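You operate a simulated robot arm through the tools that you are given. There is no shell and no other tool.

You are at the controls of a simulated robot arm. One attempt, no reset.

Task
Shut the wall pipe valve, lock it with the green padlock and hang the SHUT tag beside it.
Fine: push the lock bolt up; the padlock hangs under it.

It is judged by the outcome, as a careful person would: the job done as asked, and still so three seconds after it is handed in. It fails if anything else is knocked over, pushed out of place, dropped, spilled or broken.

Robot
A 7-joint arm with a fingered hand, fixed in place. Base frame: the origin is on the floor under the middle of its stand, x ahead of it, y to its left, z up. Units: mm, degrees, N and s.
With the tool pointing down near the work surface it reaches from about 520 to 920 mm from the base axis. Its first joint turns from -149.0 to 149.0 degrees. Payload 3.5 kg.
The TCP is the grasp point between the finger pads, 30 mm short of the fingertips. In the tool frame z runs along the fingers and y along their closing line. The gripper opens to 104 mm; its body begins 35 mm behind the TCP. The gripper is a hand of 4 fingers: y runs from the thumb to the fingers, the wrist lies at [-15, -110, -186] in the tool frame, and closing takes about 1.5 s.
Orientation is told as [roll, pitch, yaw] about the base's x, y, z axes, in that order, counted from this pose: with the fingers straight down and the wrist toward the robot, the tool's x, y and z point along [0, 1, 0], [1, 0, 0] and [0, 0, -1] of the base frame.

Tools
- The arm moves only by the tool arm_command. Its argument "moves" is one flat list of numbers, 6 for each row, row after row: the shift along the tool's x, y, z in mm, then the turn, a rotation vector about the tool's x, y, z in degrees. In form: [dx, dy, dz, ax, ay, az, dx, dy, dz, ax, ay, az, ...]. A call has 1 to 20 rows; each row shifts and turns the commanded pose from where the row before left it, along the tool's axes as they then stand. "claw" is the gripper command, from -1 (fully open) to 1 (shut), values between in proportion, set as the call begins (left out, the last holds). Each row takes 0.2 s and may step no farther than 50 mm and 8.6 degrees from the row before; otherwise, or with a gripper value out of range, the whole call is refused. A pose out of reach is approached as far as the arm can. The call stops where the force on the tool passes 60 N (or 10 N more than at its start, if that is more) or the arm is blocked; 0.2 s more then pass. The fingers move at their own pace (about 45 mm/s each) and stop on an object; they squeeze with about 30 N. The grip force told is the motor's: it shows also when the fingers shut on nothing. Time passes only in rows, and 0.2 s behind the last, so rows that do not move let the fingers close. It gives the time, the measured TCP pose, the force on the tool (base axes), the opening and the grip force at its end, in the units of the frame above (readings bear some noise), with the torque about the TCP (base axes, N m) and any sound that the robot's microphone picked up.
- Cameras (640 x 400 px; columns grow to the right, rows downward): "scene" is fixed at [397.8, 500.9, 1453.7]; the picture's right is [-0.99, -0.14, 0.00], its down [-0.03, 0.24, -0.97] and it looks along [0.13, -0.96, -0.25] (base axes); focal length 267 px, centre (320, 200). "wrist" rides on the gripper at [61, -92, -130] in the tool frame; the picture's right is [-0.81, 0.28, -0.52], its down [-0.53, -0.71, 0.46] and it looks along [-0.24, 0.64, 0.72] (tool axes); focal length 275 px, centre (320, 200). There is no depth. A picture from a camera that has moved, and an enlarged one, comes with that camera's place and axes in the base frame and with its lens.
- capture(camera): a new picture of that camera. It takes no simulated time.
- lift_body(by): slides the trunk up (or, below 0, down) by that many mm; the arm rides with it, the base frame stays. It gives what a move gives, with no picture.
- preshape(shape): the hand has 4 fingers and takes this shape, open, in about a second: jaw (thumb against the fingers, like two jaws); tri (thumb and two fingers); tip (a fingertip pinch); poke (one finger out to press); point (the index stretched); flat (the hand flat); cup (the hand cupped); fist (a fist). The gripper value then closes the fingers along that shape, each until it touches; the sizes above hold for jaw. It gives what a move gives, with no picture.
- inspect(camera, box): a new picture of the part [left, top, right, bottom] of that camera's present view, enlarged. It takes no simulated time.
- sign_off(): hands the job in; it is judged then, once.

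Nothing tells you positions but the pictures and the camera data. Unless the task says otherwise, let go and move clear before handing in.

The tools are called after ">>>" by a JSON object that holds its "api" and its "payload". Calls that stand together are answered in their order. arm_command: Moves the arm, as the interface text tells. Its arguments: {"type":"object","properties":{"moves":{"type":"array"},"claw":{"type":"number"}},"required":["moves"]} The other tools are called the same way: lift_body (by) moves the trunk up or down; preshape (shape) gives the hand a shape; capture (camera) takes a picture; inspect (camera, box) takes an enlarged picture of a part of a camera's view; sign_off () hands the job in.

At the start:

```text
time_s: 0.0
eef_pos: [528.0, -382.0, 1508.0]
orientation: [0.0, 0.0, 0.1]
contact_force: [0.2, 0.5, 0.3]
moment: [-0.01, -0.01, -0.04]
opening: 103.4
finger_force: 0.0
shape: jaw
trunk travel left (down, up): [-675.0, 35.0]
```

scene: 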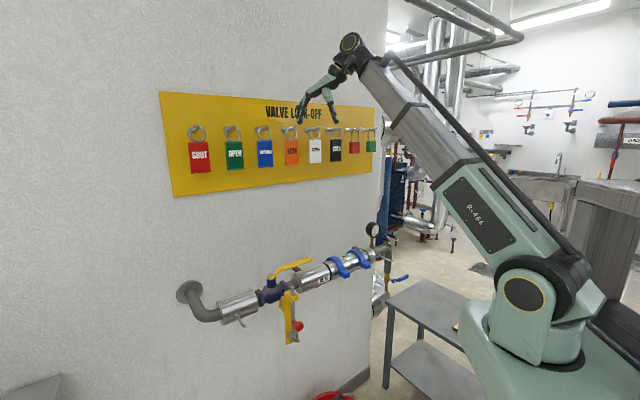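
wrist: 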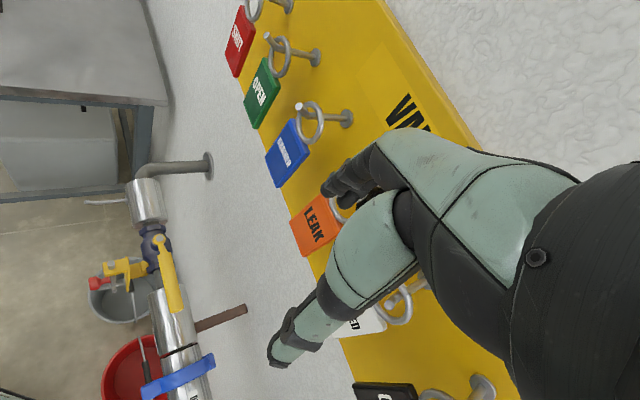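

I see a wall board with tags and padlocks on hooks, and below it a pipe with a yellow-handled valve with a lock bracket. I'll start with enlarged pictures to measure things.

>>> {"api": "inspect", "payload": {"camera": "scene", "box": [160, 80, 400, 230]}}

>>> {"api": "inspect", "payload": {"camera": "scene", "box": [220, 240, 348, 360]}}

>>> {"api": "inspect", "payload": {"camera": "scene", "box": [160, 220, 420, 400]}}

>>> {"api": "inspect", "payload": {"camera": "wrist", "box": [60, 150, 260, 400]}}

>>> {"api": "inspect", "payload": {"camera": "scene", "box": [320, 100, 400, 180]}}

```text
2.67 times, centred on (280, 155) of scene
camera zoom: at [397.8, 500.9, 1453.7], right [-0.99, -0.14, 0.0], down [-0.03, 0.24, -0.97], along [0.13, -0.96, -0.25], focal length 712 px, centre (427, 320)
```

zoom: 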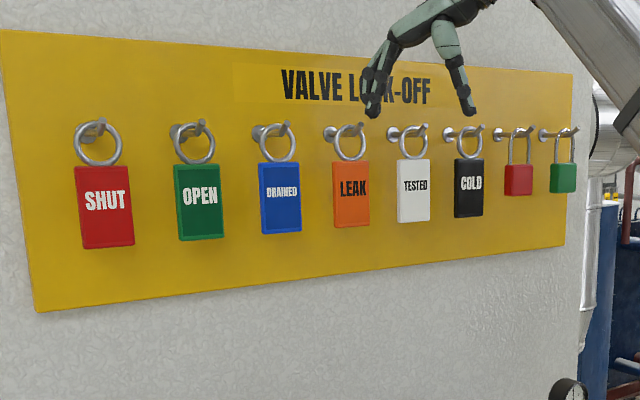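

```text
3.33 times, centred on (284, 300) of scene
camera zoom: at [397.8, 500.9, 1453.7], right [-0.99, -0.14, 0.0], down [-0.03, 0.24, -0.97], along [0.13, -0.96, -0.25], focal length 890 px, centre (440, -133)
```

zoom: 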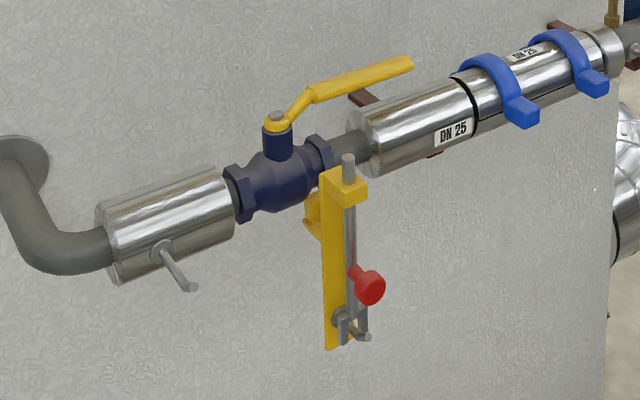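

```text
2.22 times, centred on (290, 310) of scene
camera zoom: at [397.8, 500.9, 1453.7], right [-0.99, -0.14, 0.0], down [-0.03, 0.24, -0.97], along [0.13, -0.96, -0.25], focal length 594 px, centre (387, -44)
```

zoom: 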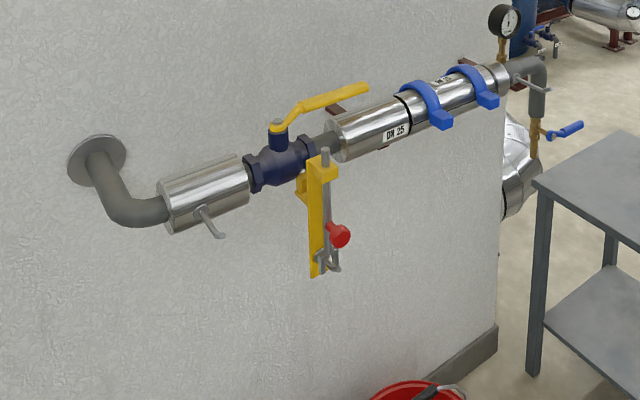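

```text
1.60 times, centred on (160, 275) of wrist
camera zoom: at [438.7, -321.0, 1639.0], right [0.28, -0.81, 0.52], down [-0.71, -0.53, -0.46], along [0.64, -0.24, -0.72], focal length 440 px, centre (576, 80)
```

zoom: 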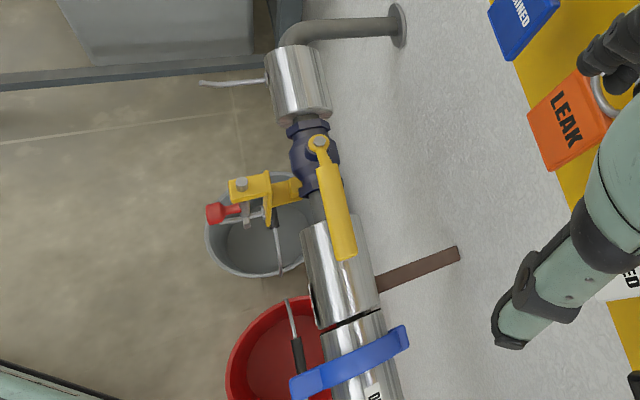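

```text
5.00 times, centred on (360, 140) of scene
camera zoom: at [397.8, 500.9, 1453.7], right [-0.99, -0.14, 0.0], down [-0.03, 0.24, -0.97], along [0.13, -0.96, -0.25], focal length 1335 px, centre (120, 500)
```

zoom: 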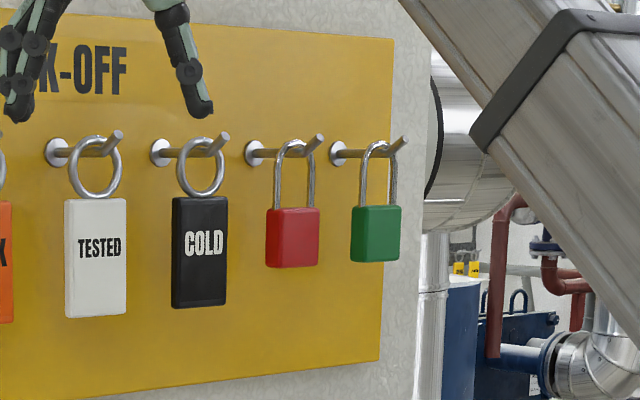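

The wall stands at 45° (normal toward the robot). By triangulation the tags hang about 729 mm out from the base, at z≈1388: SHUT is leftmost at about (834,-198), and the green padlock is rightmost at about (338,-693). The valve stem is at about (653,-231,1016). I'll back off from the board, turn the hand square to the wall, and then look at the valve more closely.

>>> {"api": "arm_command", "payload": {"moves": [14.1, -14.1, 0, 0, 0, 0, 14.1, -14.1, 0, 0, 0, 0, 14.1, -14.1, 0, 0, 0, 0, 14.1, -14.1, 0, 0, 0, 0, 14.1, -14.1, 0, 0, 0, 0, 0, 0, 0, 0, 0, 7.5, 0, 0, 0, 0, 0, 7.5, 0, 0, 0, 0, 0, 7.5, 0, 0, 0, 0, 0, 7.5, 0, 0, 0, 0, 0, 7.5, 0, 0, 0, 0, 0, 7.5, 0, 0, 0, 0, 0, 0]}}

```text
time_s: 2.6
eef_pos: [478.2, -332.4, 1483.4]
orientation: [0.0, 0.0, -45.1]
contact_force: [0.6, -0.2, 0.6]
moment: [-0.02, 0.01, -0.02]
opening: 103.7
finger_force: 0.1
shape: jaw
out of reach, approached as far as the arm can: row 5, 6, 7, 8, 9, 11
trunk travel left (down, up): [-675.0, 35.0]
```

The hand is now square to the wall, but slightly short of the commanded height. I'll lower the trunk to bring the wrist camera near the valve.

>>> {"api": "lift_body", "payload": {"by": -250}}

>>> {"api": "capture", "payload": {"camera": "wrist"}}

>>> {"api": "capture", "payload": {"camera": "scene"}}

```text
time_s: 5.2
eef_pos: [479.0, -331.6, 1233.9]
orientation: [-0.1, 0.0, -45.1]
contact_force: [0.4, -0.4, 0.1]
moment: [0.02, -0.01, 0.01]
opening: 103.7
finger_force: 0.1
shape: jaw
trunk travel left (down, up): [-425.0, 285.0]
```

```text
taken
camera wrist: at [457.8, -223.1, 1363.7], right [-0.38, -0.77, 0.52], down [-0.88, 0.13, -0.46], along [0.28, -0.63, -0.72], focal length 275 px, centre (320, 200)
```

wrist: 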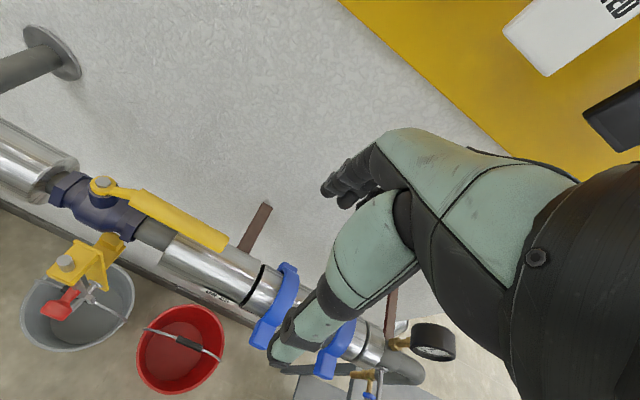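

```text
taken
```

scene: 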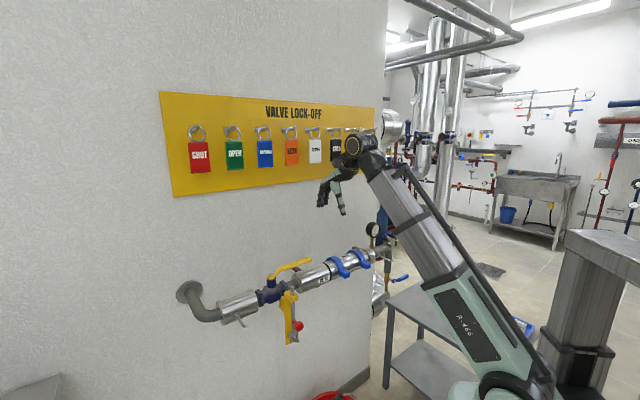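

I can see the valve, the bracket with its bolt, and two buckets below. I'll move left and lower, so the camera sits in front of the valve.

>>> {"api": "arm_command", "payload": {"moves": [40, 0, 0, 0, 0, 0, 40, 0, 0, 0, 0, 0, 40, 0, 0, 0, 0, 0, 40, 0, 0, 0, 0, 0, 0, -40, 0, 0, 0, 0, 0, -40, 0, 0, 0, 0, 0, 0, 0, 0, 0, 0]}}

>>> {"api": "capture", "payload": {"camera": "wrist"}}

>>> {"api": "capture", "payload": {"camera": "scene"}}

```text
time_s: 6.8
eef_pos: [547.5, -165.1, 1223.8]
orientation: [-0.2, 0.1, -45.0]
contact_force: [0.5, -0.1, -0.3]
moment: [0.03, 0.01, -0.03]
opening: 103.8
finger_force: 0.1
shape: jaw
out of reach, approached as far as the arm can: row 6
trunk travel left (down, up): [-425.0, 285.0]
```

```text
taken
camera wrist: at [527.9, -56.3, 1353.6], right [-0.38, -0.77, 0.52], down [-0.88, 0.13, -0.45], along [0.28, -0.63, -0.72], focal length 275 px, centre (320, 200)
```

wrist: 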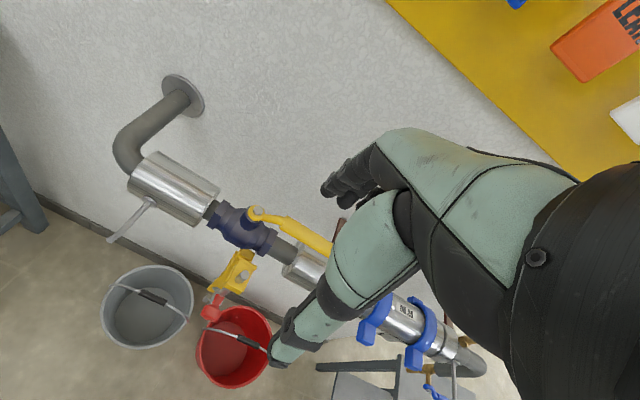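

```text
taken
```

scene: 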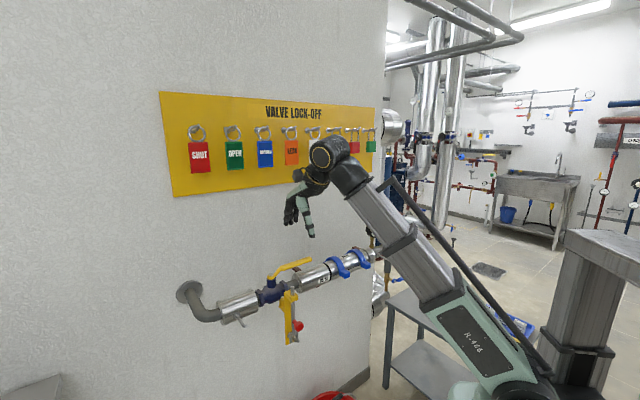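

>>> {"api": "inspect", "payload": {"camera": "wrist", "box": [90, 130, 340, 330]}}

>>> {"api": "inspect", "payload": {"camera": "wrist", "box": [190, 200, 290, 330]}}

>>> {"api": "inspect", "payload": {"camera": "scene", "box": [260, 280, 320, 350]}}

>>> {"api": "inspect", "payload": {"camera": "scene", "box": [170, 270, 270, 335]}}

```text
2.00 times, centred on (215, 230) of wrist
camera zoom: at [527.9, -56.3, 1353.6], right [-0.38, -0.77, 0.52], down [-0.88, 0.13, -0.45], along [0.28, -0.63, -0.72], focal length 551 px, centre (530, 140)
```

zoom: 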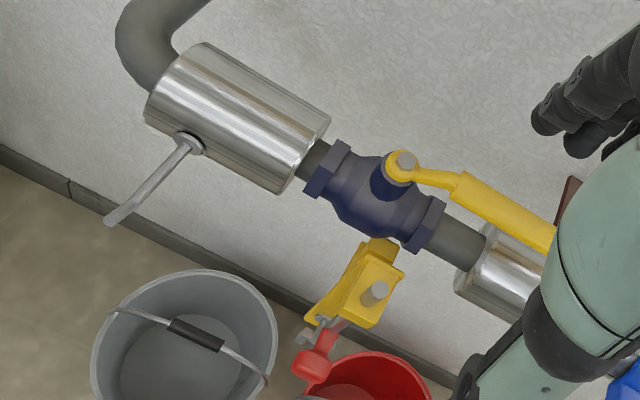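

```text
3.08 times, centred on (240, 265) of wrist
camera zoom: at [527.9, -56.3, 1353.6], right [-0.38, -0.77, 0.52], down [-0.88, 0.13, -0.45], along [0.28, -0.63, -0.72], focal length 847 px, centre (566, 0)
```

zoom: 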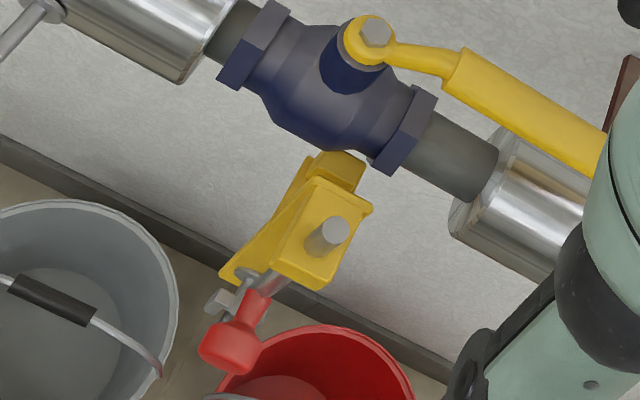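

```text
5.71 times, centred on (290, 315) of scene
camera zoom: at [397.8, 500.9, 1453.7], right [-0.99, -0.14, 0.0], down [-0.03, 0.24, -0.97], along [0.13, -0.96, -0.25], focal length 1526 px, centre (491, -457)
```

zoom: 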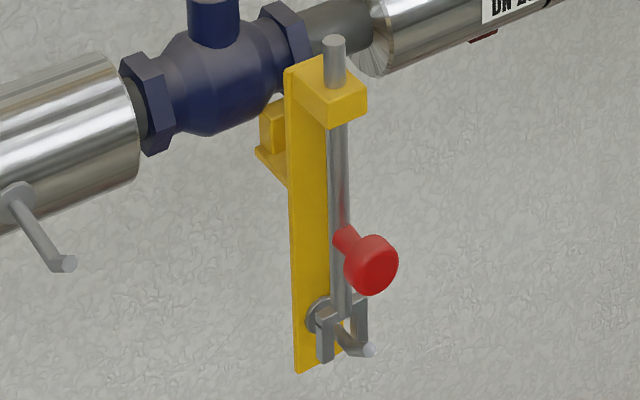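

```text
6.15 times, centred on (220, 302) of scene
camera zoom: at [397.8, 500.9, 1453.7], right [-0.99, -0.14, 0.0], down [-0.03, 0.24, -0.97], along [0.13, -0.96, -0.25], focal length 1644 px, centre (935, -431)
```

zoom: 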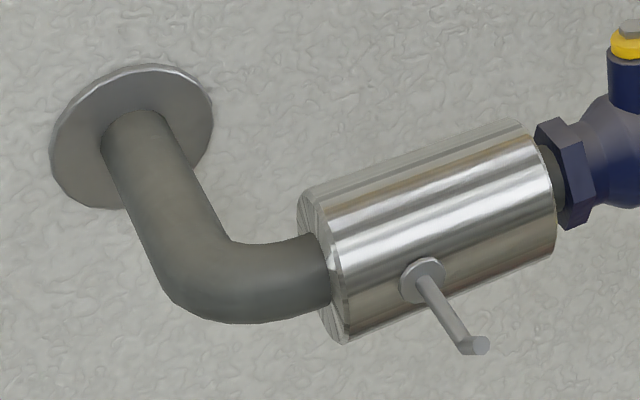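

The bolt has a fork at its foot straddling a small peg. Raised, it will bare that peg for the padlock. I'll try the "poke" shape to see where the finger is for pushing the handle.

>>> {"api": "preshape", "payload": {"shape": "poke"}}

>>> {"api": "capture", "payload": {"camera": "wrist"}}

>>> {"api": "inspect", "payload": {"camera": "scene", "box": [260, 120, 380, 260]}}

```text
time_s: 7.7
eef_pos: [548.2, -164.6, 1223.7]
orientation: [-0.1, 0.0, -45.1]
contact_force: [1.3, 0.1, 0.5]
moment: [0.0, 0.01, 0.01]
opening: 0.0
finger_force: 0.1
shape: poke
trunk travel left (down, up): [-425.0, 285.0]
```

```text
taken
camera wrist: at [527.9, -56.7, 1353.6], right [-0.38, -0.77, 0.52], down [-0.88, 0.13, -0.45], along [0.28, -0.63, -0.72], focal length 275 px, centre (320, 200)
```

wrist: 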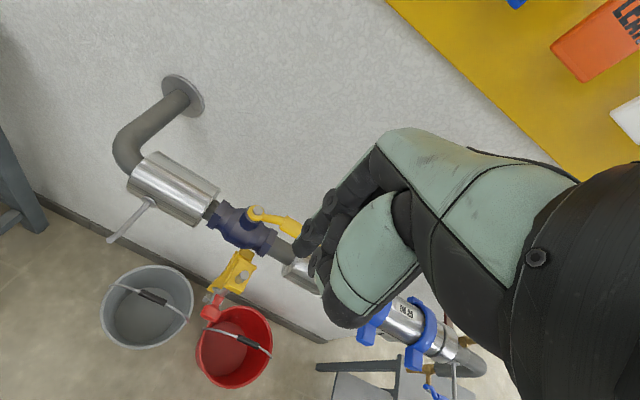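

```text
2.86 times, centred on (320, 190) of scene
camera zoom: at [397.8, 500.9, 1453.7], right [-0.99, -0.14, 0.0], down [-0.03, 0.24, -0.97], along [0.13, -0.96, -0.25], focal length 763 px, centre (320, 229)
```

zoom: 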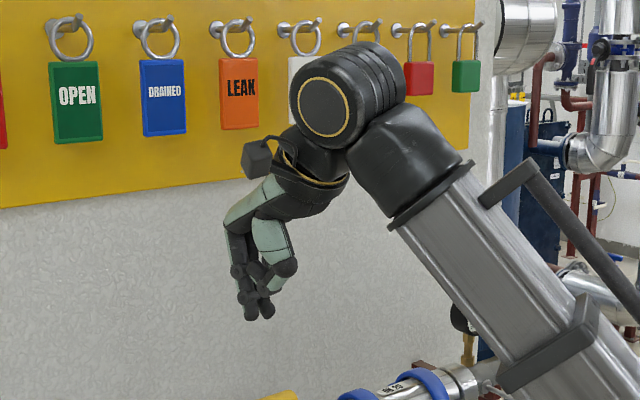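

>>> {"api": "preshape", "payload": {"shape": "point"}}

>>> {"api": "capture", "payload": {"camera": "wrist"}}

>>> {"api": "inspect", "payload": {"camera": "scene", "box": [280, 150, 340, 250]}}

```text
time_s: 8.6
eef_pos: [548.4, -165.0, 1221.8]
orientation: [0.0, 0.1, -45.0]
contact_force: [-0.3, -1.2, 0.0]
moment: [-0.03, -0.03, -0.02]
opening: 0.0
finger_force: 0.1
shape: point
trunk travel left (down, up): [-425.0, 285.0]
```

```text
taken
camera wrist: at [527.9, -56.7, 1353.6], right [-0.38, -0.77, 0.52], down [-0.88, 0.13, -0.45], along [0.28, -0.63, -0.72], focal length 275 px, centre (320, 200)
```

wrist: 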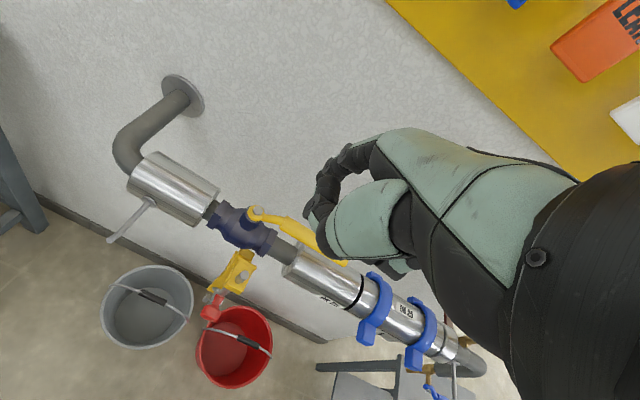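

```text
4.00 times, centred on (310, 200) of scene
camera zoom: at [397.8, 500.9, 1453.7], right [-0.99, -0.14, 0.0], down [-0.03, 0.24, -0.97], along [0.13, -0.96, -0.25], focal length 1068 px, centre (360, 200)
```

zoom: 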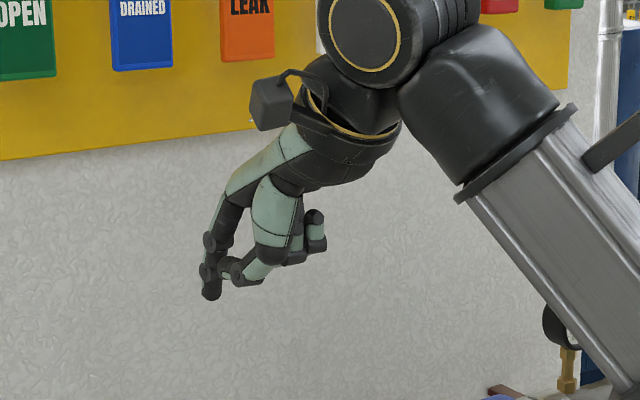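

Neither single-finger shape stretches out far, so I'll use the open jaw as a cage around the handle instead. I'm returning to jaw and testing whether the hand can turn to about -90° yaw here.

>>> {"api": "preshape", "payload": {"shape": "jaw"}}

>>> {"api": "arm_command", "payload": {"moves": [0, 0, 25, 0, 0, 0, 0, 0, 25, 0, 0, 0, 0, 0, 25, 0, 0, 0, 0, 0, 25, 0, 0, 0, 0, 0, 0, 0, 0, 0], "claw": -1}}

```text
time_s: 9.5
eef_pos: [548.7, -165.8, 1223.5]
orientation: [0.0, -0.1, -45.0]
contact_force: [-1.0, -0.8, 0.2]
moment: [0.01, 0.02, -0.02]
opening: 103.7
finger_force: 0.0
shape: jaw
trunk travel left (down, up): [-425.0, 285.0]
```

```text
time_s: 10.7
eef_pos: [546.6, -163.9, 1121.4]
orientation: [-0.1, 0.1, -45.0]
contact_force: [0.1, -0.2, -0.3]
moment: [0.02, 0.03, -0.01]
opening: 103.8
finger_force: 0.1
shape: jaw
trunk travel left (down, up): [-425.0, 285.0]
```

>>> {"api": "arm_command", "payload": {"moves": [0, -20, 0, 0, 0, 7.5, 0, 0, 0, 0, 0, 7.5, 0, 0, 0, 0, 0, 7.5, 0, 0, 0, 0, 0, 7.5, 0, 0, 0, 0, 0, 7.5, 0, 0, 0, 0, 0, 7.5, 0, 0, 0, 0, 0, 0]}}

>>> {"api": "capture", "payload": {"camera": "wrist"}}

>>> {"api": "capture", "payload": {"camera": "scene"}}

```text
time_s: 12.3
eef_pos: [537.7, -161.3, 1112.9]
orientation: [0.3, -0.2, -89.8]
contact_force: [-0.4, 1.1, 0.0]
moment: [0.0, 0.02, 0.0]
opening: 103.6
finger_force: 0.0
shape: jaw
out of reach, approached as far as the arm can: row 6
trunk travel left (down, up): [-425.0, 285.0]
```

```text
taken
camera wrist: at [599.6, -68.2, 1244.3], right [-0.81, -0.28, 0.51], down [-0.53, 0.71, -0.46], along [-0.24, -0.65, -0.72], focal length 275 px, centre (320, 200)
```

wrist: 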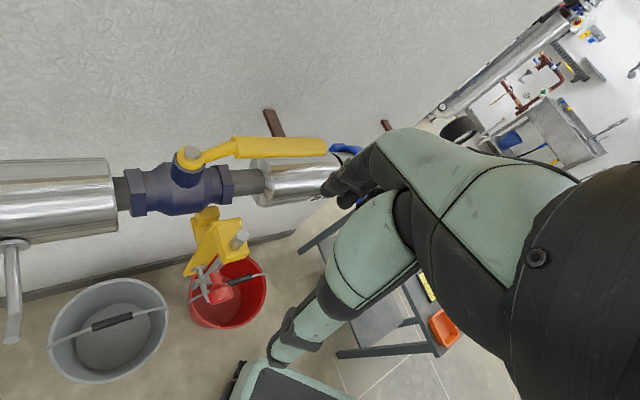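

```text
taken
```

scene: 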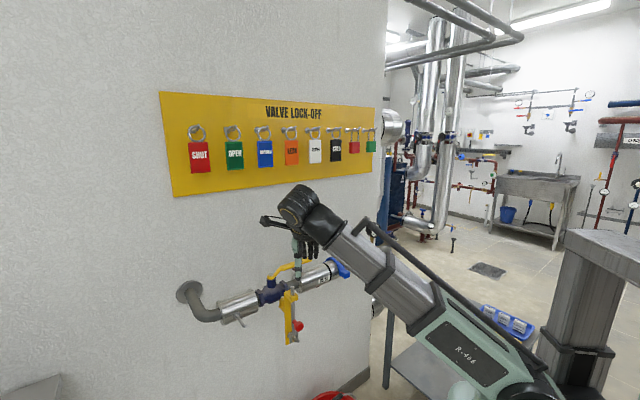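

>>> {"api": "inspect", "payload": {"camera": "wrist", "box": [140, 110, 380, 310]}}

>>> {"api": "inspect", "payload": {"camera": "scene", "box": [250, 180, 370, 300]}}

>>> {"api": "inspect", "payload": {"camera": "scene", "box": [380, 270, 560, 400]}}

```text
2.00 times, centred on (260, 210) of wrist
camera zoom: at [599.6, -68.2, 1244.3], right [-0.81, -0.28, 0.51], down [-0.53, 0.71, -0.46], along [-0.24, -0.65, -0.72], focal length 551 px, centre (440, 180)
```

zoom: 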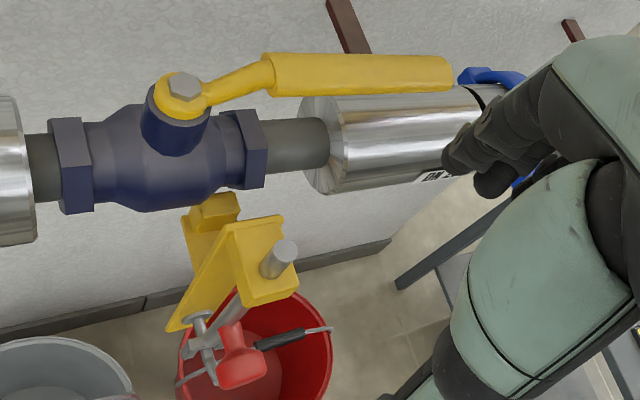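

```text
3.33 times, centred on (310, 240) of scene
camera zoom: at [397.8, 500.9, 1453.7], right [-0.99, -0.14, 0.0], down [-0.03, 0.24, -0.97], along [0.13, -0.96, -0.25], focal length 890 px, centre (353, 67)
```

zoom: 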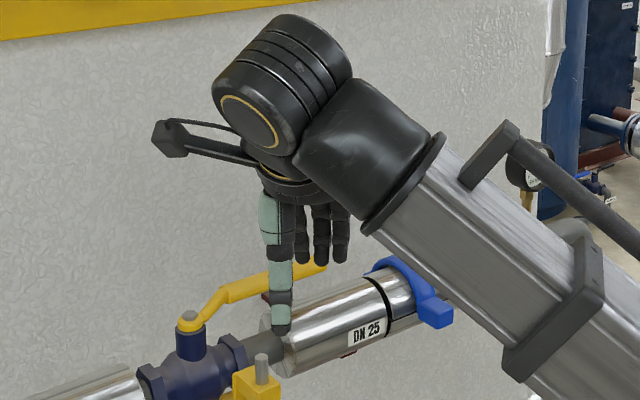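

```text
3.08 times, centred on (470, 335) of scene
camera zoom: at [397.8, 500.9, 1453.7], right [-0.99, -0.14, 0.0], down [-0.03, 0.24, -0.97], along [0.13, -0.96, -0.25], focal length 822 px, centre (-142, -215)
```

zoom: 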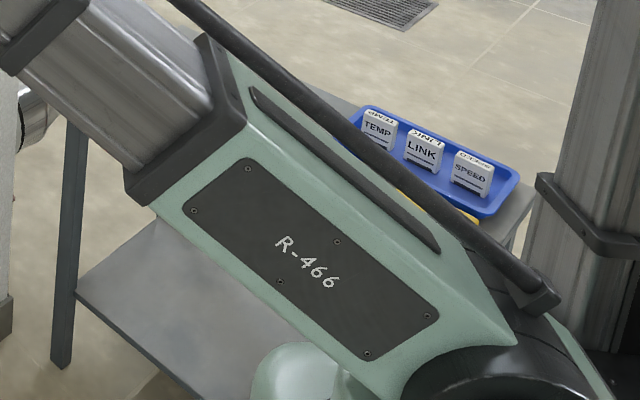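

The hand can face -90° yaw here. I take the handle as lying along the pipe at d≈630 mm, with its bar at z≈1025 and its tip at (545,-340). I'll turn back to -45°, move above the handle with the fingers on the wall side, then check.

>>> {"api": "arm_command", "payload": {"moves": [0, 0, 0, 0, 0, -7.5, 0, 0, 0, 0, 0, -7.5, 0, 0, 0, 0, 0, -7.5, 0, 0, 0, 0, 0, -7.5, 0, 0, 0, 0, 0, -7.5, 0, 0, 0, 0, 0, -7.5, -20, 34, 0, 0, 0, 0, -20, 34, 0, 0, 0, 0, -20, 34, 0, 0, 0, 0, -20, 34, 0, 0, 0, 0, 0, 0, 0, 0, 0, 0]}}

>>> {"api": "capture", "payload": {"camera": "wrist"}}

>>> {"api": "inspect", "payload": {"camera": "scene", "box": [240, 190, 360, 310]}}

```text
time_s: 14.7
eef_pos: [576.0, -314.1, 1110.6]
orientation: [-0.1, 0.0, -45.0]
contact_force: [1.0, -0.1, -0.3]
moment: [0.04, 0.02, -0.01]
opening: 103.8
finger_force: 0.1
shape: jaw
trunk travel left (down, up): [-425.0, 285.0]
```

```text
taken
camera wrist: at [556.0, -206.2, 1241.7], right [-0.38, -0.77, 0.52], down [-0.88, 0.13, -0.46], along [0.28, -0.63, -0.72], focal length 275 px, centre (320, 200)
```

wrist: 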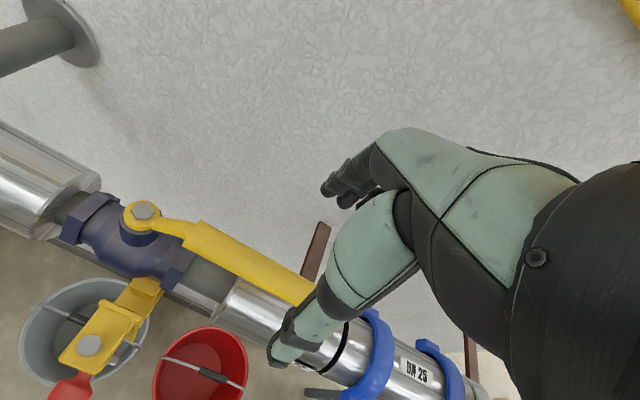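

```text
3.33 times, centred on (300, 250) of scene
camera zoom: at [397.8, 500.9, 1453.7], right [-0.99, -0.14, 0.0], down [-0.03, 0.24, -0.97], along [0.13, -0.96, -0.25], focal length 890 px, centre (387, 33)
```

zoom: 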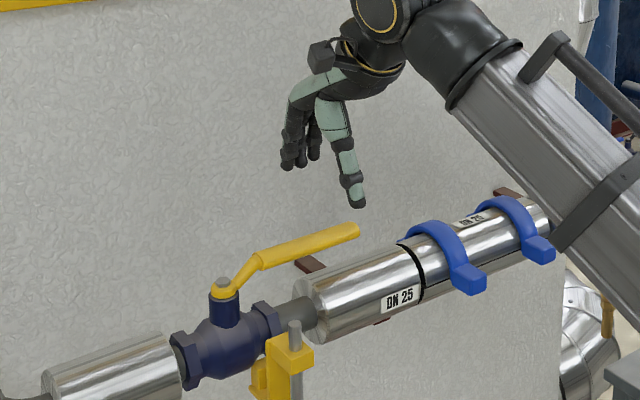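

TCP is at w=185, d=629, directly over the bar, with the thumb on the near side and the fingers on the wall side. Now I'll go down around the bar.

>>> {"api": "arm_command", "payload": {"moves": [0, 0, 18, 0, 0, 0, 0, 0, 18, 0, 0, 0, 0, 0, 18, 0, 0, 0, 0, 0, 17, 0, 0, 0, 0, 0, 0, 0, 0, 0]}}

>>> {"api": "capture", "payload": {"camera": "wrist"}}

>>> {"api": "inspect", "payload": {"camera": "scene", "box": [240, 190, 360, 310]}}

```text
time_s: 15.9
eef_pos: [578.0, -313.0, 1043.1]
orientation: [0.0, 0.1, -45.0]
contact_force: [0.3, 0.6, 0.6]
moment: [0.03, 0.03, 0.0]
opening: 103.9
finger_force: 0.0
shape: jaw
trunk travel left (down, up): [-425.0, 285.0]
```

```text
taken
camera wrist: at [556.6, -204.5, 1173.3], right [-0.38, -0.77, 0.52], down [-0.88, 0.13, -0.46], along [0.28, -0.63, -0.72], focal length 275 px, centre (320, 200)
```

wrist: 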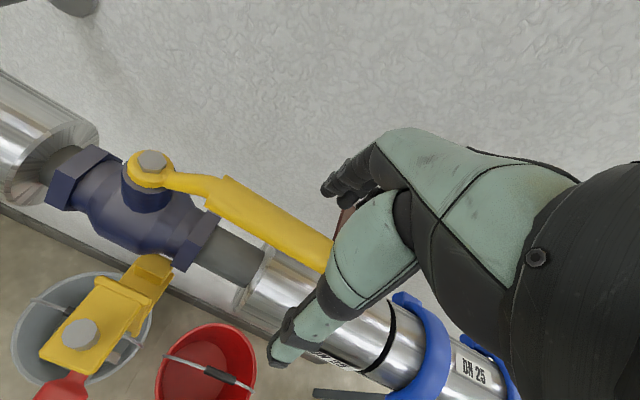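

```text
3.33 times, centred on (300, 250) of scene
camera zoom: at [397.8, 500.9, 1453.7], right [-0.99, -0.14, 0.0], down [-0.03, 0.24, -0.97], along [0.13, -0.96, -0.25], focal length 890 px, centre (387, 33)
```

zoom: 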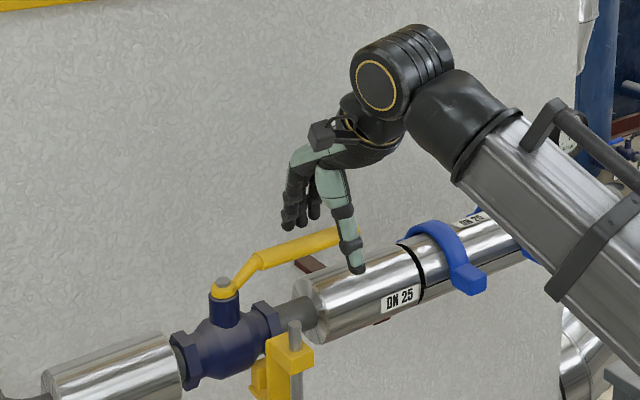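

The jaw now straddles the handle. I'll move outward until the fingers meet its wall side, then sweep around the stem, turning the hand with it. I'll do the first 30° and check.

>>> {"api": "arm_command", "payload": {"moves": [-3.5, -18, 2, 0, 0, 0, -3.5, -18, 1, 0, 0, 0, 6.25, -15.32, 0, 0, 0, 7.5, 6.25, -15.32, 0, 0, 0, 7.5, 6.25, -15.32, 0, 0, 0, 7.5, 6.25, -15.32, 0, 0, 0, 7.5, 0, 0, 0, 0, 0, 0]}}

>>> {"api": "capture", "payload": {"camera": "wrist"}}

>>> {"api": "inspect", "payload": {"camera": "scene", "box": [240, 190, 360, 310]}}

```text
time_s: 17.5
eef_pos: [533.1, -227.3, 1040.4]
orientation: [0.0, 0.0, -75.1]
contact_force: [1.7, -4.3, -0.7]
moment: [0.0, 0.0, -0.07]
opening: 104.0
finger_force: 0.1
shape: jaw
trunk travel left (down, up): [-425.0, 285.0]
```

```text
taken
camera wrist: at [569.5, -123.2, 1171.2], right [-0.71, -0.47, 0.52], down [-0.7, 0.55, -0.45], along [-0.07, -0.69, -0.72], focal length 275 px, centre (320, 200)
```

wrist: 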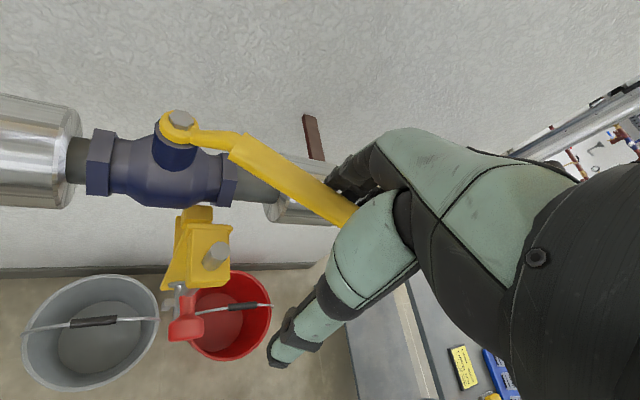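

```text
3.33 times, centred on (300, 250) of scene
camera zoom: at [397.8, 500.9, 1453.7], right [-0.99, -0.14, 0.0], down [-0.03, 0.24, -0.97], along [0.13, -0.96, -0.25], focal length 890 px, centre (387, 33)
```

zoom: 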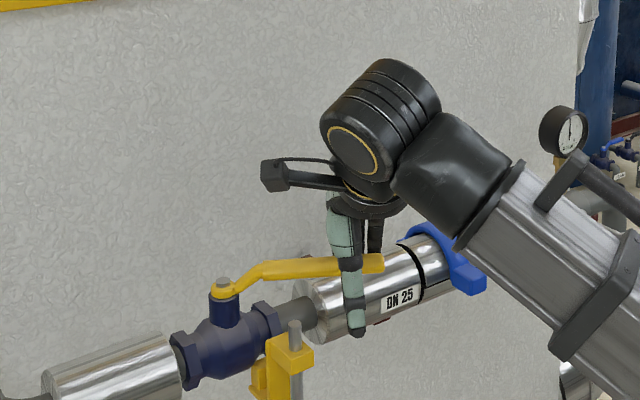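

The handle is following, with about 25–30° turned and only light force. I'll continue the sweep.

>>> {"api": "arm_command", "payload": {"moves": [6.25, -15.32, 0, 0, 0, 7.5, 6.25, -15.32, 0, 0, 0, 7.5, 6.25, -15.32, 0, 0, 0, 7.5, 0, 0, 0, 0, 0, 0]}}

>>> {"api": "capture", "payload": {"camera": "wrist"}}

>>> {"api": "capture", "payload": {"camera": "scene"}}

```text
time_s: 18.5
eef_pos: [544.4, -180.5, 1039.7]
orientation: [0.0, -0.1, -97.7]
contact_force: [-1.5, -4.6, 2.0]
moment: [-0.16, 0.02, -0.05]
opening: 104.0
finger_force: 0.1
shape: jaw
trunk travel left (down, up): [-425.0, 285.0]
```

```text
taken
camera wrist: at [618.3, -97.2, 1170.7], right [-0.84, -0.17, 0.52], down [-0.43, 0.78, -0.46], along [-0.33, -0.61, -0.72], focal length 275 px, centre (320, 200)
```

wrist: 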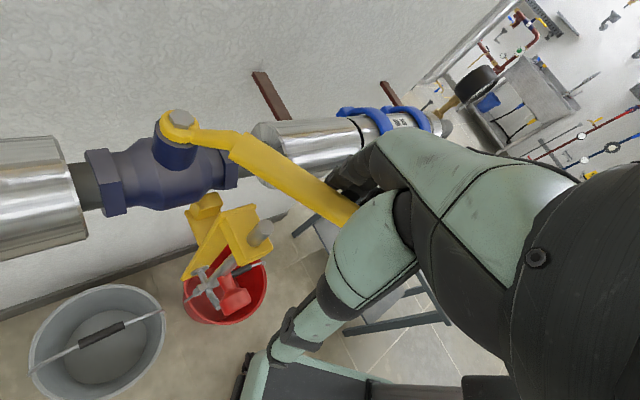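

```text
taken
```

scene: 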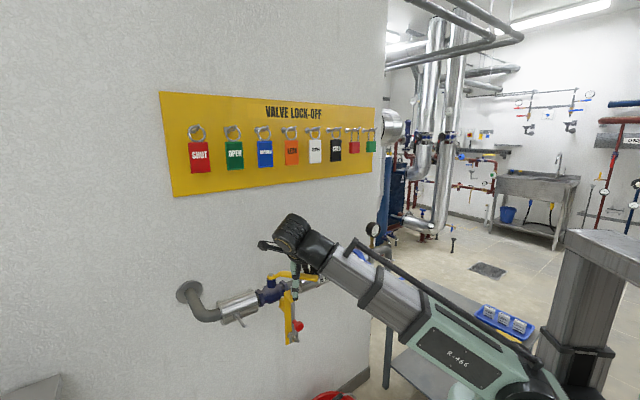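

>>> {"api": "arm_command", "payload": {"moves": [6.25, -15.32, 0, 0, 0, 7.5, 6.25, -15.32, 0, 0, 0, 7.5, 6.25, -15.32, 0, 0, 0, 7.5, 0, 0, 0, 0, 0, 0]}}

>>> {"api": "capture", "payload": {"camera": "wrist"}}

>>> {"api": "inspect", "payload": {"camera": "scene", "box": [220, 200, 400, 350]}}

```text
time_s: 19.3
eef_pos: [589.7, -213.5, 978.3]
orientation: [1.6, -0.5, -118.1]
contact_force: [-9.9, -0.1, 34.4]
moment: [-0.22, 0.48, 0.01]
opening: 103.6
finger_force: 0.0
shape: jaw
out of reach, approached as far as the arm can: row 1, 2, 3
trunk travel left (down, up): [-425.0, 285.0]
stopped in row 4: the force on the tool passed its limit at 96 N (the readings are from after the stop); the commanded pose is now the measured one
```

```text
taken
camera wrist: at [685.6, -158.9, 1109.6], right [-0.85, 0.15, 0.5], down [-0.12, 0.87, -0.48], along [-0.5, -0.47, -0.73], focal length 275 px, centre (320, 200)
```

wrist: 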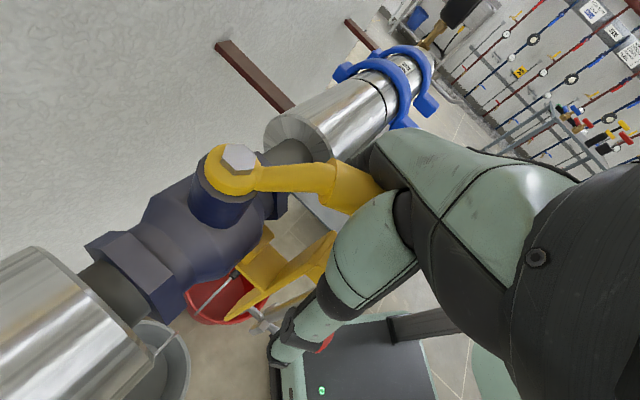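

```text
2.67 times, centred on (310, 275) of scene
camera zoom: at [397.8, 500.9, 1453.7], right [-0.99, -0.14, 0.0], down [-0.03, 0.24, -0.97], along [0.13, -0.96, -0.25], focal length 712 px, centre (347, 0)
```

zoom: 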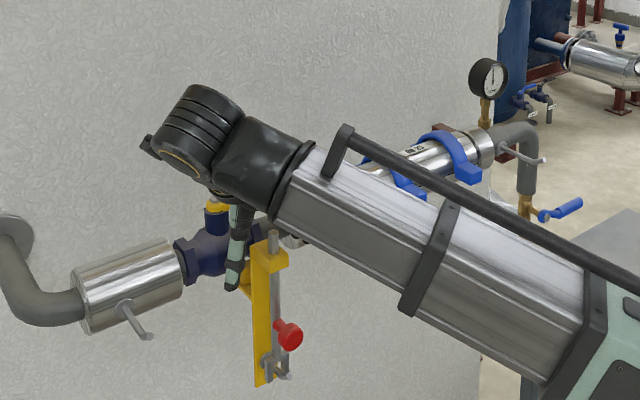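

The last part was out of reach: the arm sagged down and the palm pressed on the handle. I'll lift straight up, easing the yaw back, before continuing.

>>> {"api": "arm_command", "payload": {"moves": [0, 0, -10, 0, 0, 0, 0, 0, -15, 0, 0, 0, 0, 0, -15, 0, 0, 0, 0, 0, -15, 0, 0, 0, 0, 0, 0, 0, 0, 0]}}

>>> {"api": "capture", "payload": {"camera": "wrist"}}

>>> {"api": "inspect", "payload": {"camera": "scene", "box": [220, 200, 400, 350]}}

```text
time_s: 20.5
eef_pos: [589.0, -213.7, 977.4]
orientation: [1.6, -0.6, -118.1]
contact_force: [-8.7, 2.6, 57.4]
moment: [-0.51, 1.26, -0.05]
opening: 103.6
finger_force: 0.0
shape: jaw
out of reach, approached as far as the arm can: row 1, 2, 3, 4
trunk travel left (down, up): [-425.0, 285.0]
```

```text
taken
camera wrist: at [685.5, -158.5, 1109.1], right [-0.86, 0.15, 0.5], down [-0.12, 0.87, -0.48], along [-0.5, -0.47, -0.73], focal length 275 px, centre (320, 200)
```

wrist: 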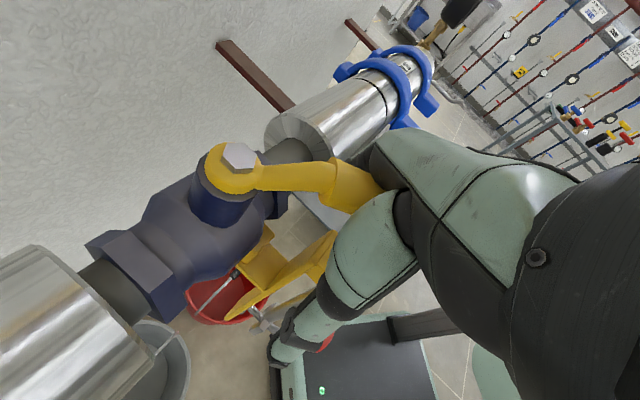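

```text
2.67 times, centred on (310, 275) of scene
camera zoom: at [397.8, 500.9, 1453.7], right [-0.99, -0.14, 0.0], down [-0.03, 0.24, -0.97], along [0.13, -0.96, -0.25], focal length 712 px, centre (347, 0)
```

zoom: 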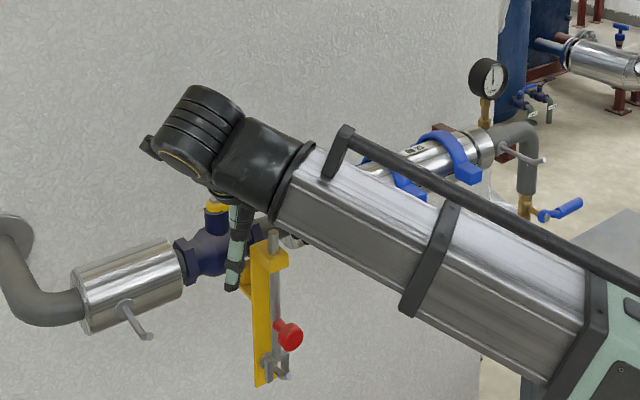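

The arm is at a joint limit here, so I'll lift with the trunk to take the palm off the handle.

>>> {"api": "lift_body", "payload": {"by": 30}}

>>> {"api": "inspect", "payload": {"camera": "scene", "box": [220, 200, 400, 350]}}

```text
time_s: 21.2
eef_pos: [594.0, -213.8, 1002.1]
orientation: [1.2, -0.3, -118.0]
contact_force: [-0.2, -0.1, -0.1]
moment: [0.01, 0.01, 0.0]
opening: 103.8
finger_force: 0.1
shape: jaw
trunk travel left (down, up): [-455.0, 255.0]
```

```text
2.67 times, centred on (310, 275) of scene
camera zoom: at [397.8, 500.9, 1453.7], right [-0.99, -0.14, 0.0], down [-0.03, 0.24, -0.97], along [0.13, -0.96, -0.25], focal length 712 px, centre (347, 0)
```

zoom: 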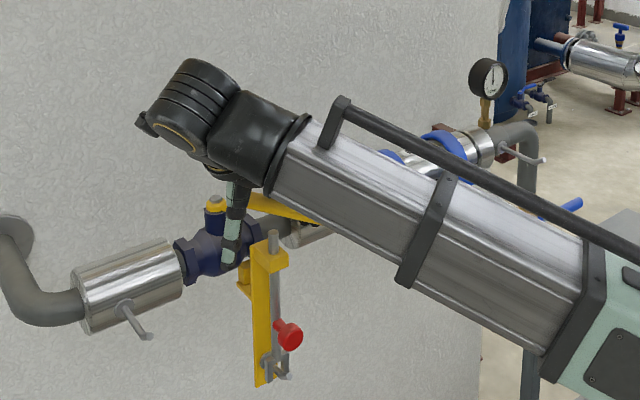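

Free of load now. I'll lift further so the fingers clear the handle.

>>> {"api": "lift_body", "payload": {"by": 80}}

>>> {"api": "capture", "payload": {"camera": "wrist"}}

>>> {"api": "inspect", "payload": {"camera": "scene", "box": [220, 200, 400, 350]}}

```text
time_s: 22.4
eef_pos: [593.7, -213.6, 1084.7]
orientation: [1.4, -0.4, -118.1]
contact_force: [-0.3, -0.8, 0.7]
moment: [-0.02, 0.04, -0.01]
opening: 103.6
finger_force: 0.1
shape: jaw
trunk travel left (down, up): [-535.0, 175.0]
```

```text
taken
camera wrist: at [689.1, -159.5, 1215.4], right [-0.85, 0.15, 0.5], down [-0.13, 0.87, -0.47], along [-0.51, -0.47, -0.73], focal length 275 px, centre (320, 200)
```

wrist: 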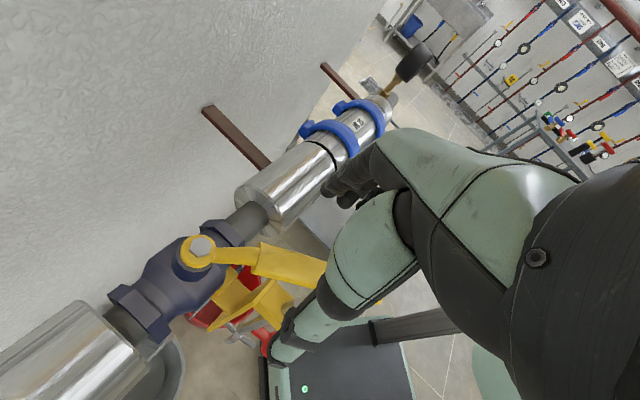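

```text
2.67 times, centred on (310, 275) of scene
camera zoom: at [397.8, 500.9, 1453.7], right [-0.99, -0.14, 0.0], down [-0.03, 0.24, -0.97], along [0.13, -0.96, -0.25], focal length 712 px, centre (347, 0)
```

zoom: 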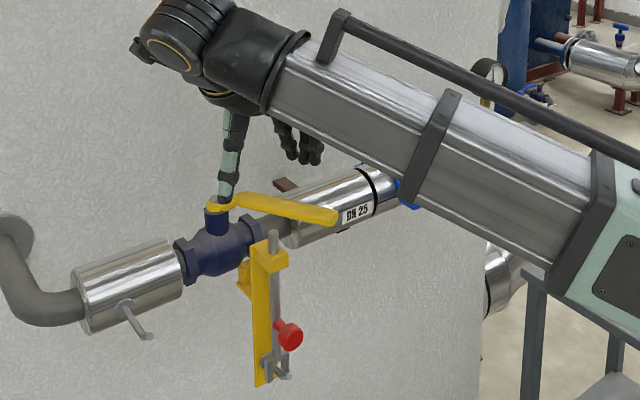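

The handle is about 57° round, so roughly 33° remains. I'll turn the hand back to a comfortable yaw, close the fingers into a single prod, and push the rest from the right side.

>>> {"api": "arm_command", "payload": {"moves": [0, 0, -3, 0, 0, -7.3, 0, 0, -3, 0, 0, -7.3, 0, 0, -3, 0, 0, -7.3, 0, 0, -3, 0, 0, -7.3, 0, 0, -3, 0, 0, -7.3, 0, 0, 0, 0, 0, -7.3, 0, 0, 0, 0, 0, -7.3, 0, 0, 0, 0, 0, -7.3, 0, 0, 0, 0, 0, -7.3, 0, 0, 0, 0, 0, -7.3, 0, 0, 0, 0, 0, 0]}}

>>> {"api": "capture", "payload": {"camera": "wrist"}}

```text
time_s: 24.8
eef_pos: [593.3, -214.8, 1099.9]
orientation: [0.1, -1.2, -44.9]
contact_force: [0.1, 0.6, 0.4]
moment: [-0.01, 0.0, 0.0]
opening: 104.0
finger_force: 0.1
shape: jaw
trunk travel left (down, up): [-535.0, 175.0]
```

```text
taken
camera wrist: at [570.2, -103.6, 1227.8], right [-0.39, -0.76, 0.52], down [-0.87, 0.12, -0.47], along [0.3, -0.64, -0.71], focal length 275 px, centre (320, 200)
```

wrist: 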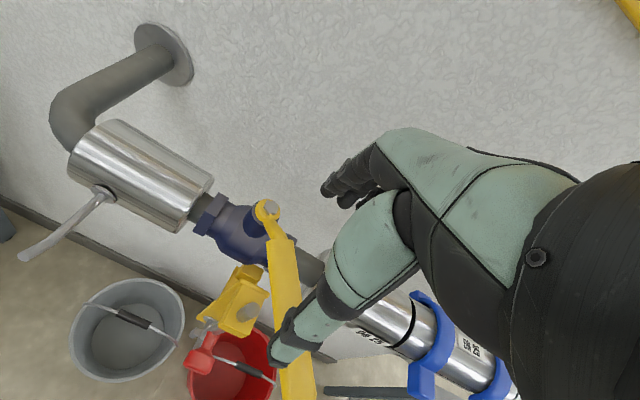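

>>> {"api": "arm_command", "payload": {"moves": [-26, -14, 0, 0, 0, 0, -26, -14, 0, 0, 0, 0, -26, -14, 0, 0, 0, 0, 0, 0, 0, 0, 0, 0, 0, 0, 0, 0, 0, 0, 0, 0, 0, 0, 0, 0, 0, 0, 0, 0, 0, 0, 0, 0, 0, 0, 0, 0, 0, 0, 0, 0, 0, 0], "claw": 1}}

>>> {"api": "capture", "payload": {"camera": "wrist"}}

>>> {"api": "inspect", "payload": {"camera": "scene", "box": [240, 180, 380, 310]}}

```text
time_s: 26.8
eef_pos: [507.3, -240.2, 1098.8]
orientation: [0.1, -1.3, -45.0]
contact_force: [-0.3, 1.0, -0.1]
moment: [0.01, 0.0, 0.02]
opening: 0.1
finger_force: 29.6
shape: jaw
trunk travel left (down, up): [-535.0, 175.0]
```

```text
taken
camera wrist: at [485.1, -129.4, 1227.2], right [-0.39, -0.76, 0.52], down [-0.87, 0.12, -0.47], along [0.3, -0.64, -0.71], focal length 275 px, centre (320, 200)
```

wrist: 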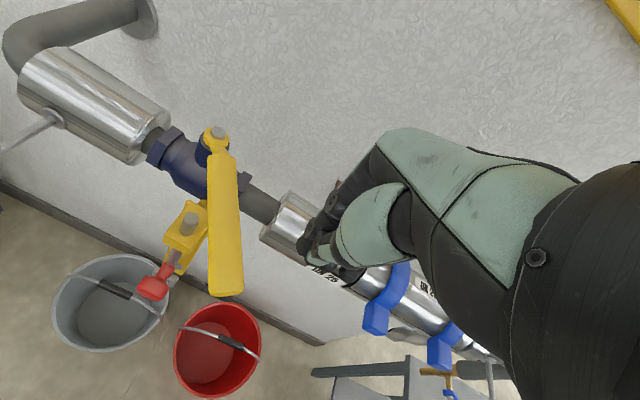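

```text
3.08 times, centred on (310, 245) of scene
camera zoom: at [397.8, 500.9, 1453.7], right [-0.99, -0.14, 0.0], down [-0.03, 0.24, -0.97], along [0.13, -0.96, -0.25], focal length 822 px, centre (351, 62)
```

zoom: 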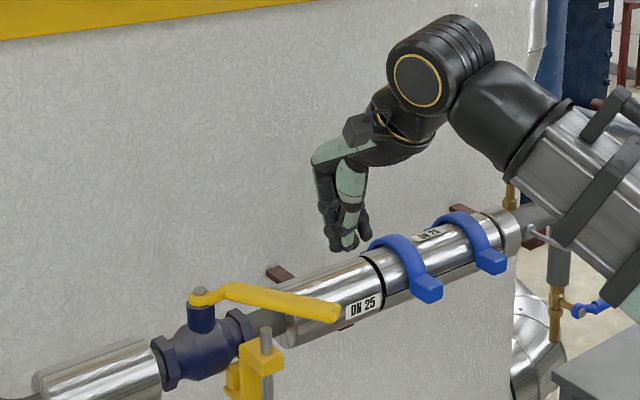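

The fingers are closed at w=189, d=529, to the right of the handle. I'll go down beside it and push left.

>>> {"api": "arm_command", "payload": {"moves": [0, 0, 20, 0, 0, 0, 0, 0, 20, 0, 0, 0, 0, 0, 18, 0, 0, 0, 12, -2, 0, 0, 0, 0, 12, -2, 0, 0, 0, 0, 12, -2, 0, 0, 0, 0, 12, -2, 0, 0, 0, 0, 0, 0, 0, 0, 0, 0]}}

>>> {"api": "capture", "payload": {"camera": "wrist"}}

>>> {"api": "inspect", "payload": {"camera": "scene", "box": [240, 180, 380, 310]}}

```text
time_s: 28.6
eef_pos: [537.4, -200.2, 1039.5]
orientation: [0.1, -1.2, -45.0]
contact_force: [-6.9, -2.1, -0.1]
moment: [-0.02, 0.03, 0.02]
opening: 0.2
finger_force: 29.4
shape: jaw
trunk travel left (down, up): [-535.0, 175.0]
```

```text
taken
camera wrist: at [515.0, -89.2, 1168.1], right [-0.39, -0.76, 0.52], down [-0.87, 0.12, -0.47], along [0.3, -0.64, -0.71], focal length 275 px, centre (320, 200)
```

wrist: 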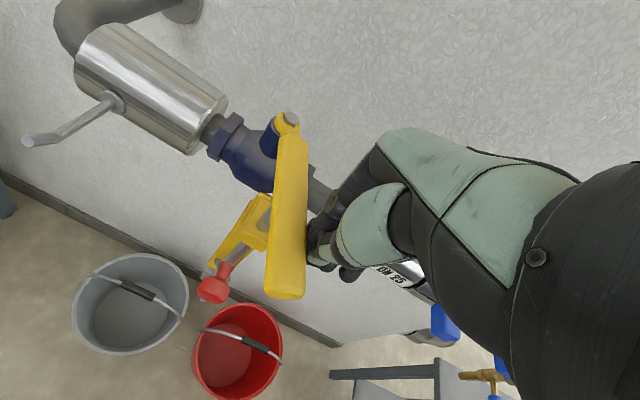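

```text
3.08 times, centred on (310, 245) of scene
camera zoom: at [397.8, 500.9, 1453.7], right [-0.99, -0.14, 0.0], down [-0.03, 0.24, -0.97], along [0.13, -0.96, -0.25], focal length 822 px, centre (351, 62)
```

zoom: 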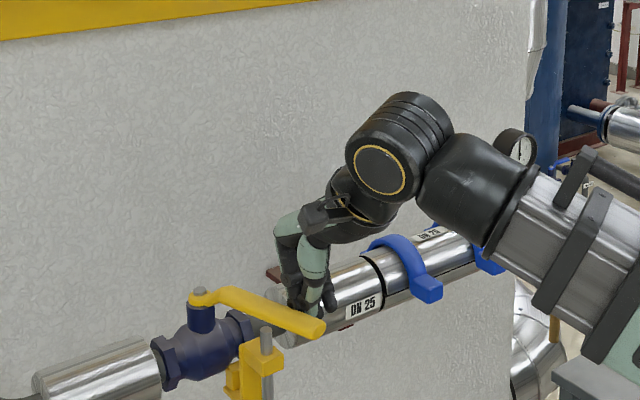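

It's pushing well with light force. I'll continue to the stop.

>>> {"api": "arm_command", "payload": {"moves": [10, -2, 0, 0, 0, 0, 10, -2, 0, 0, 0, 0, 10, -2, 0, 0, 0, 0, 0, 0, 0, 0, 0, 0]}}

>>> {"api": "capture", "payload": {"camera": "wrist"}}

>>> {"api": "inspect", "payload": {"camera": "scene", "box": [240, 180, 380, 310]}}

```text
time_s: 29.6
eef_pos: [553.6, -173.2, 1039.9]
orientation: [0.3, -1.4, -45.0]
contact_force: [-5.3, -0.5, -0.8]
moment: [-0.06, 0.09, 0.03]
opening: 0.0
finger_force: 30.2
shape: jaw
trunk travel left (down, up): [-535.0, 175.0]
```

```text
taken
camera wrist: at [532.0, -63.8, 1168.9], right [-0.39, -0.76, 0.52], down [-0.87, 0.12, -0.47], along [0.3, -0.64, -0.71], focal length 275 px, centre (320, 200)
```

wrist: 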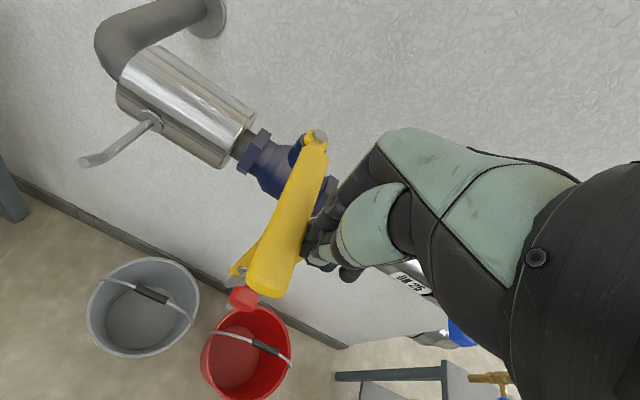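

```text
3.08 times, centred on (310, 245) of scene
camera zoom: at [397.8, 500.9, 1453.7], right [-0.99, -0.14, 0.0], down [-0.03, 0.24, -0.97], along [0.13, -0.96, -0.25], focal length 822 px, centre (351, 62)
```

zoom: 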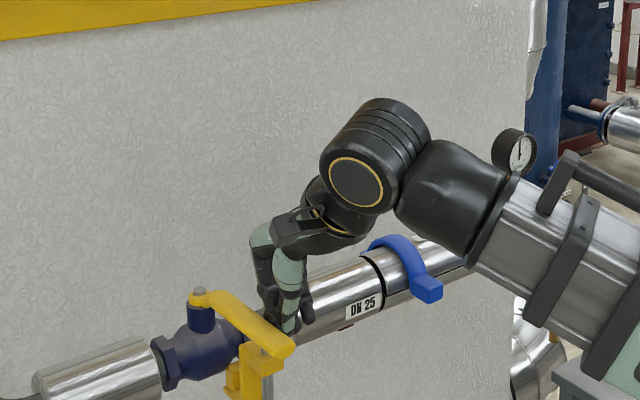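

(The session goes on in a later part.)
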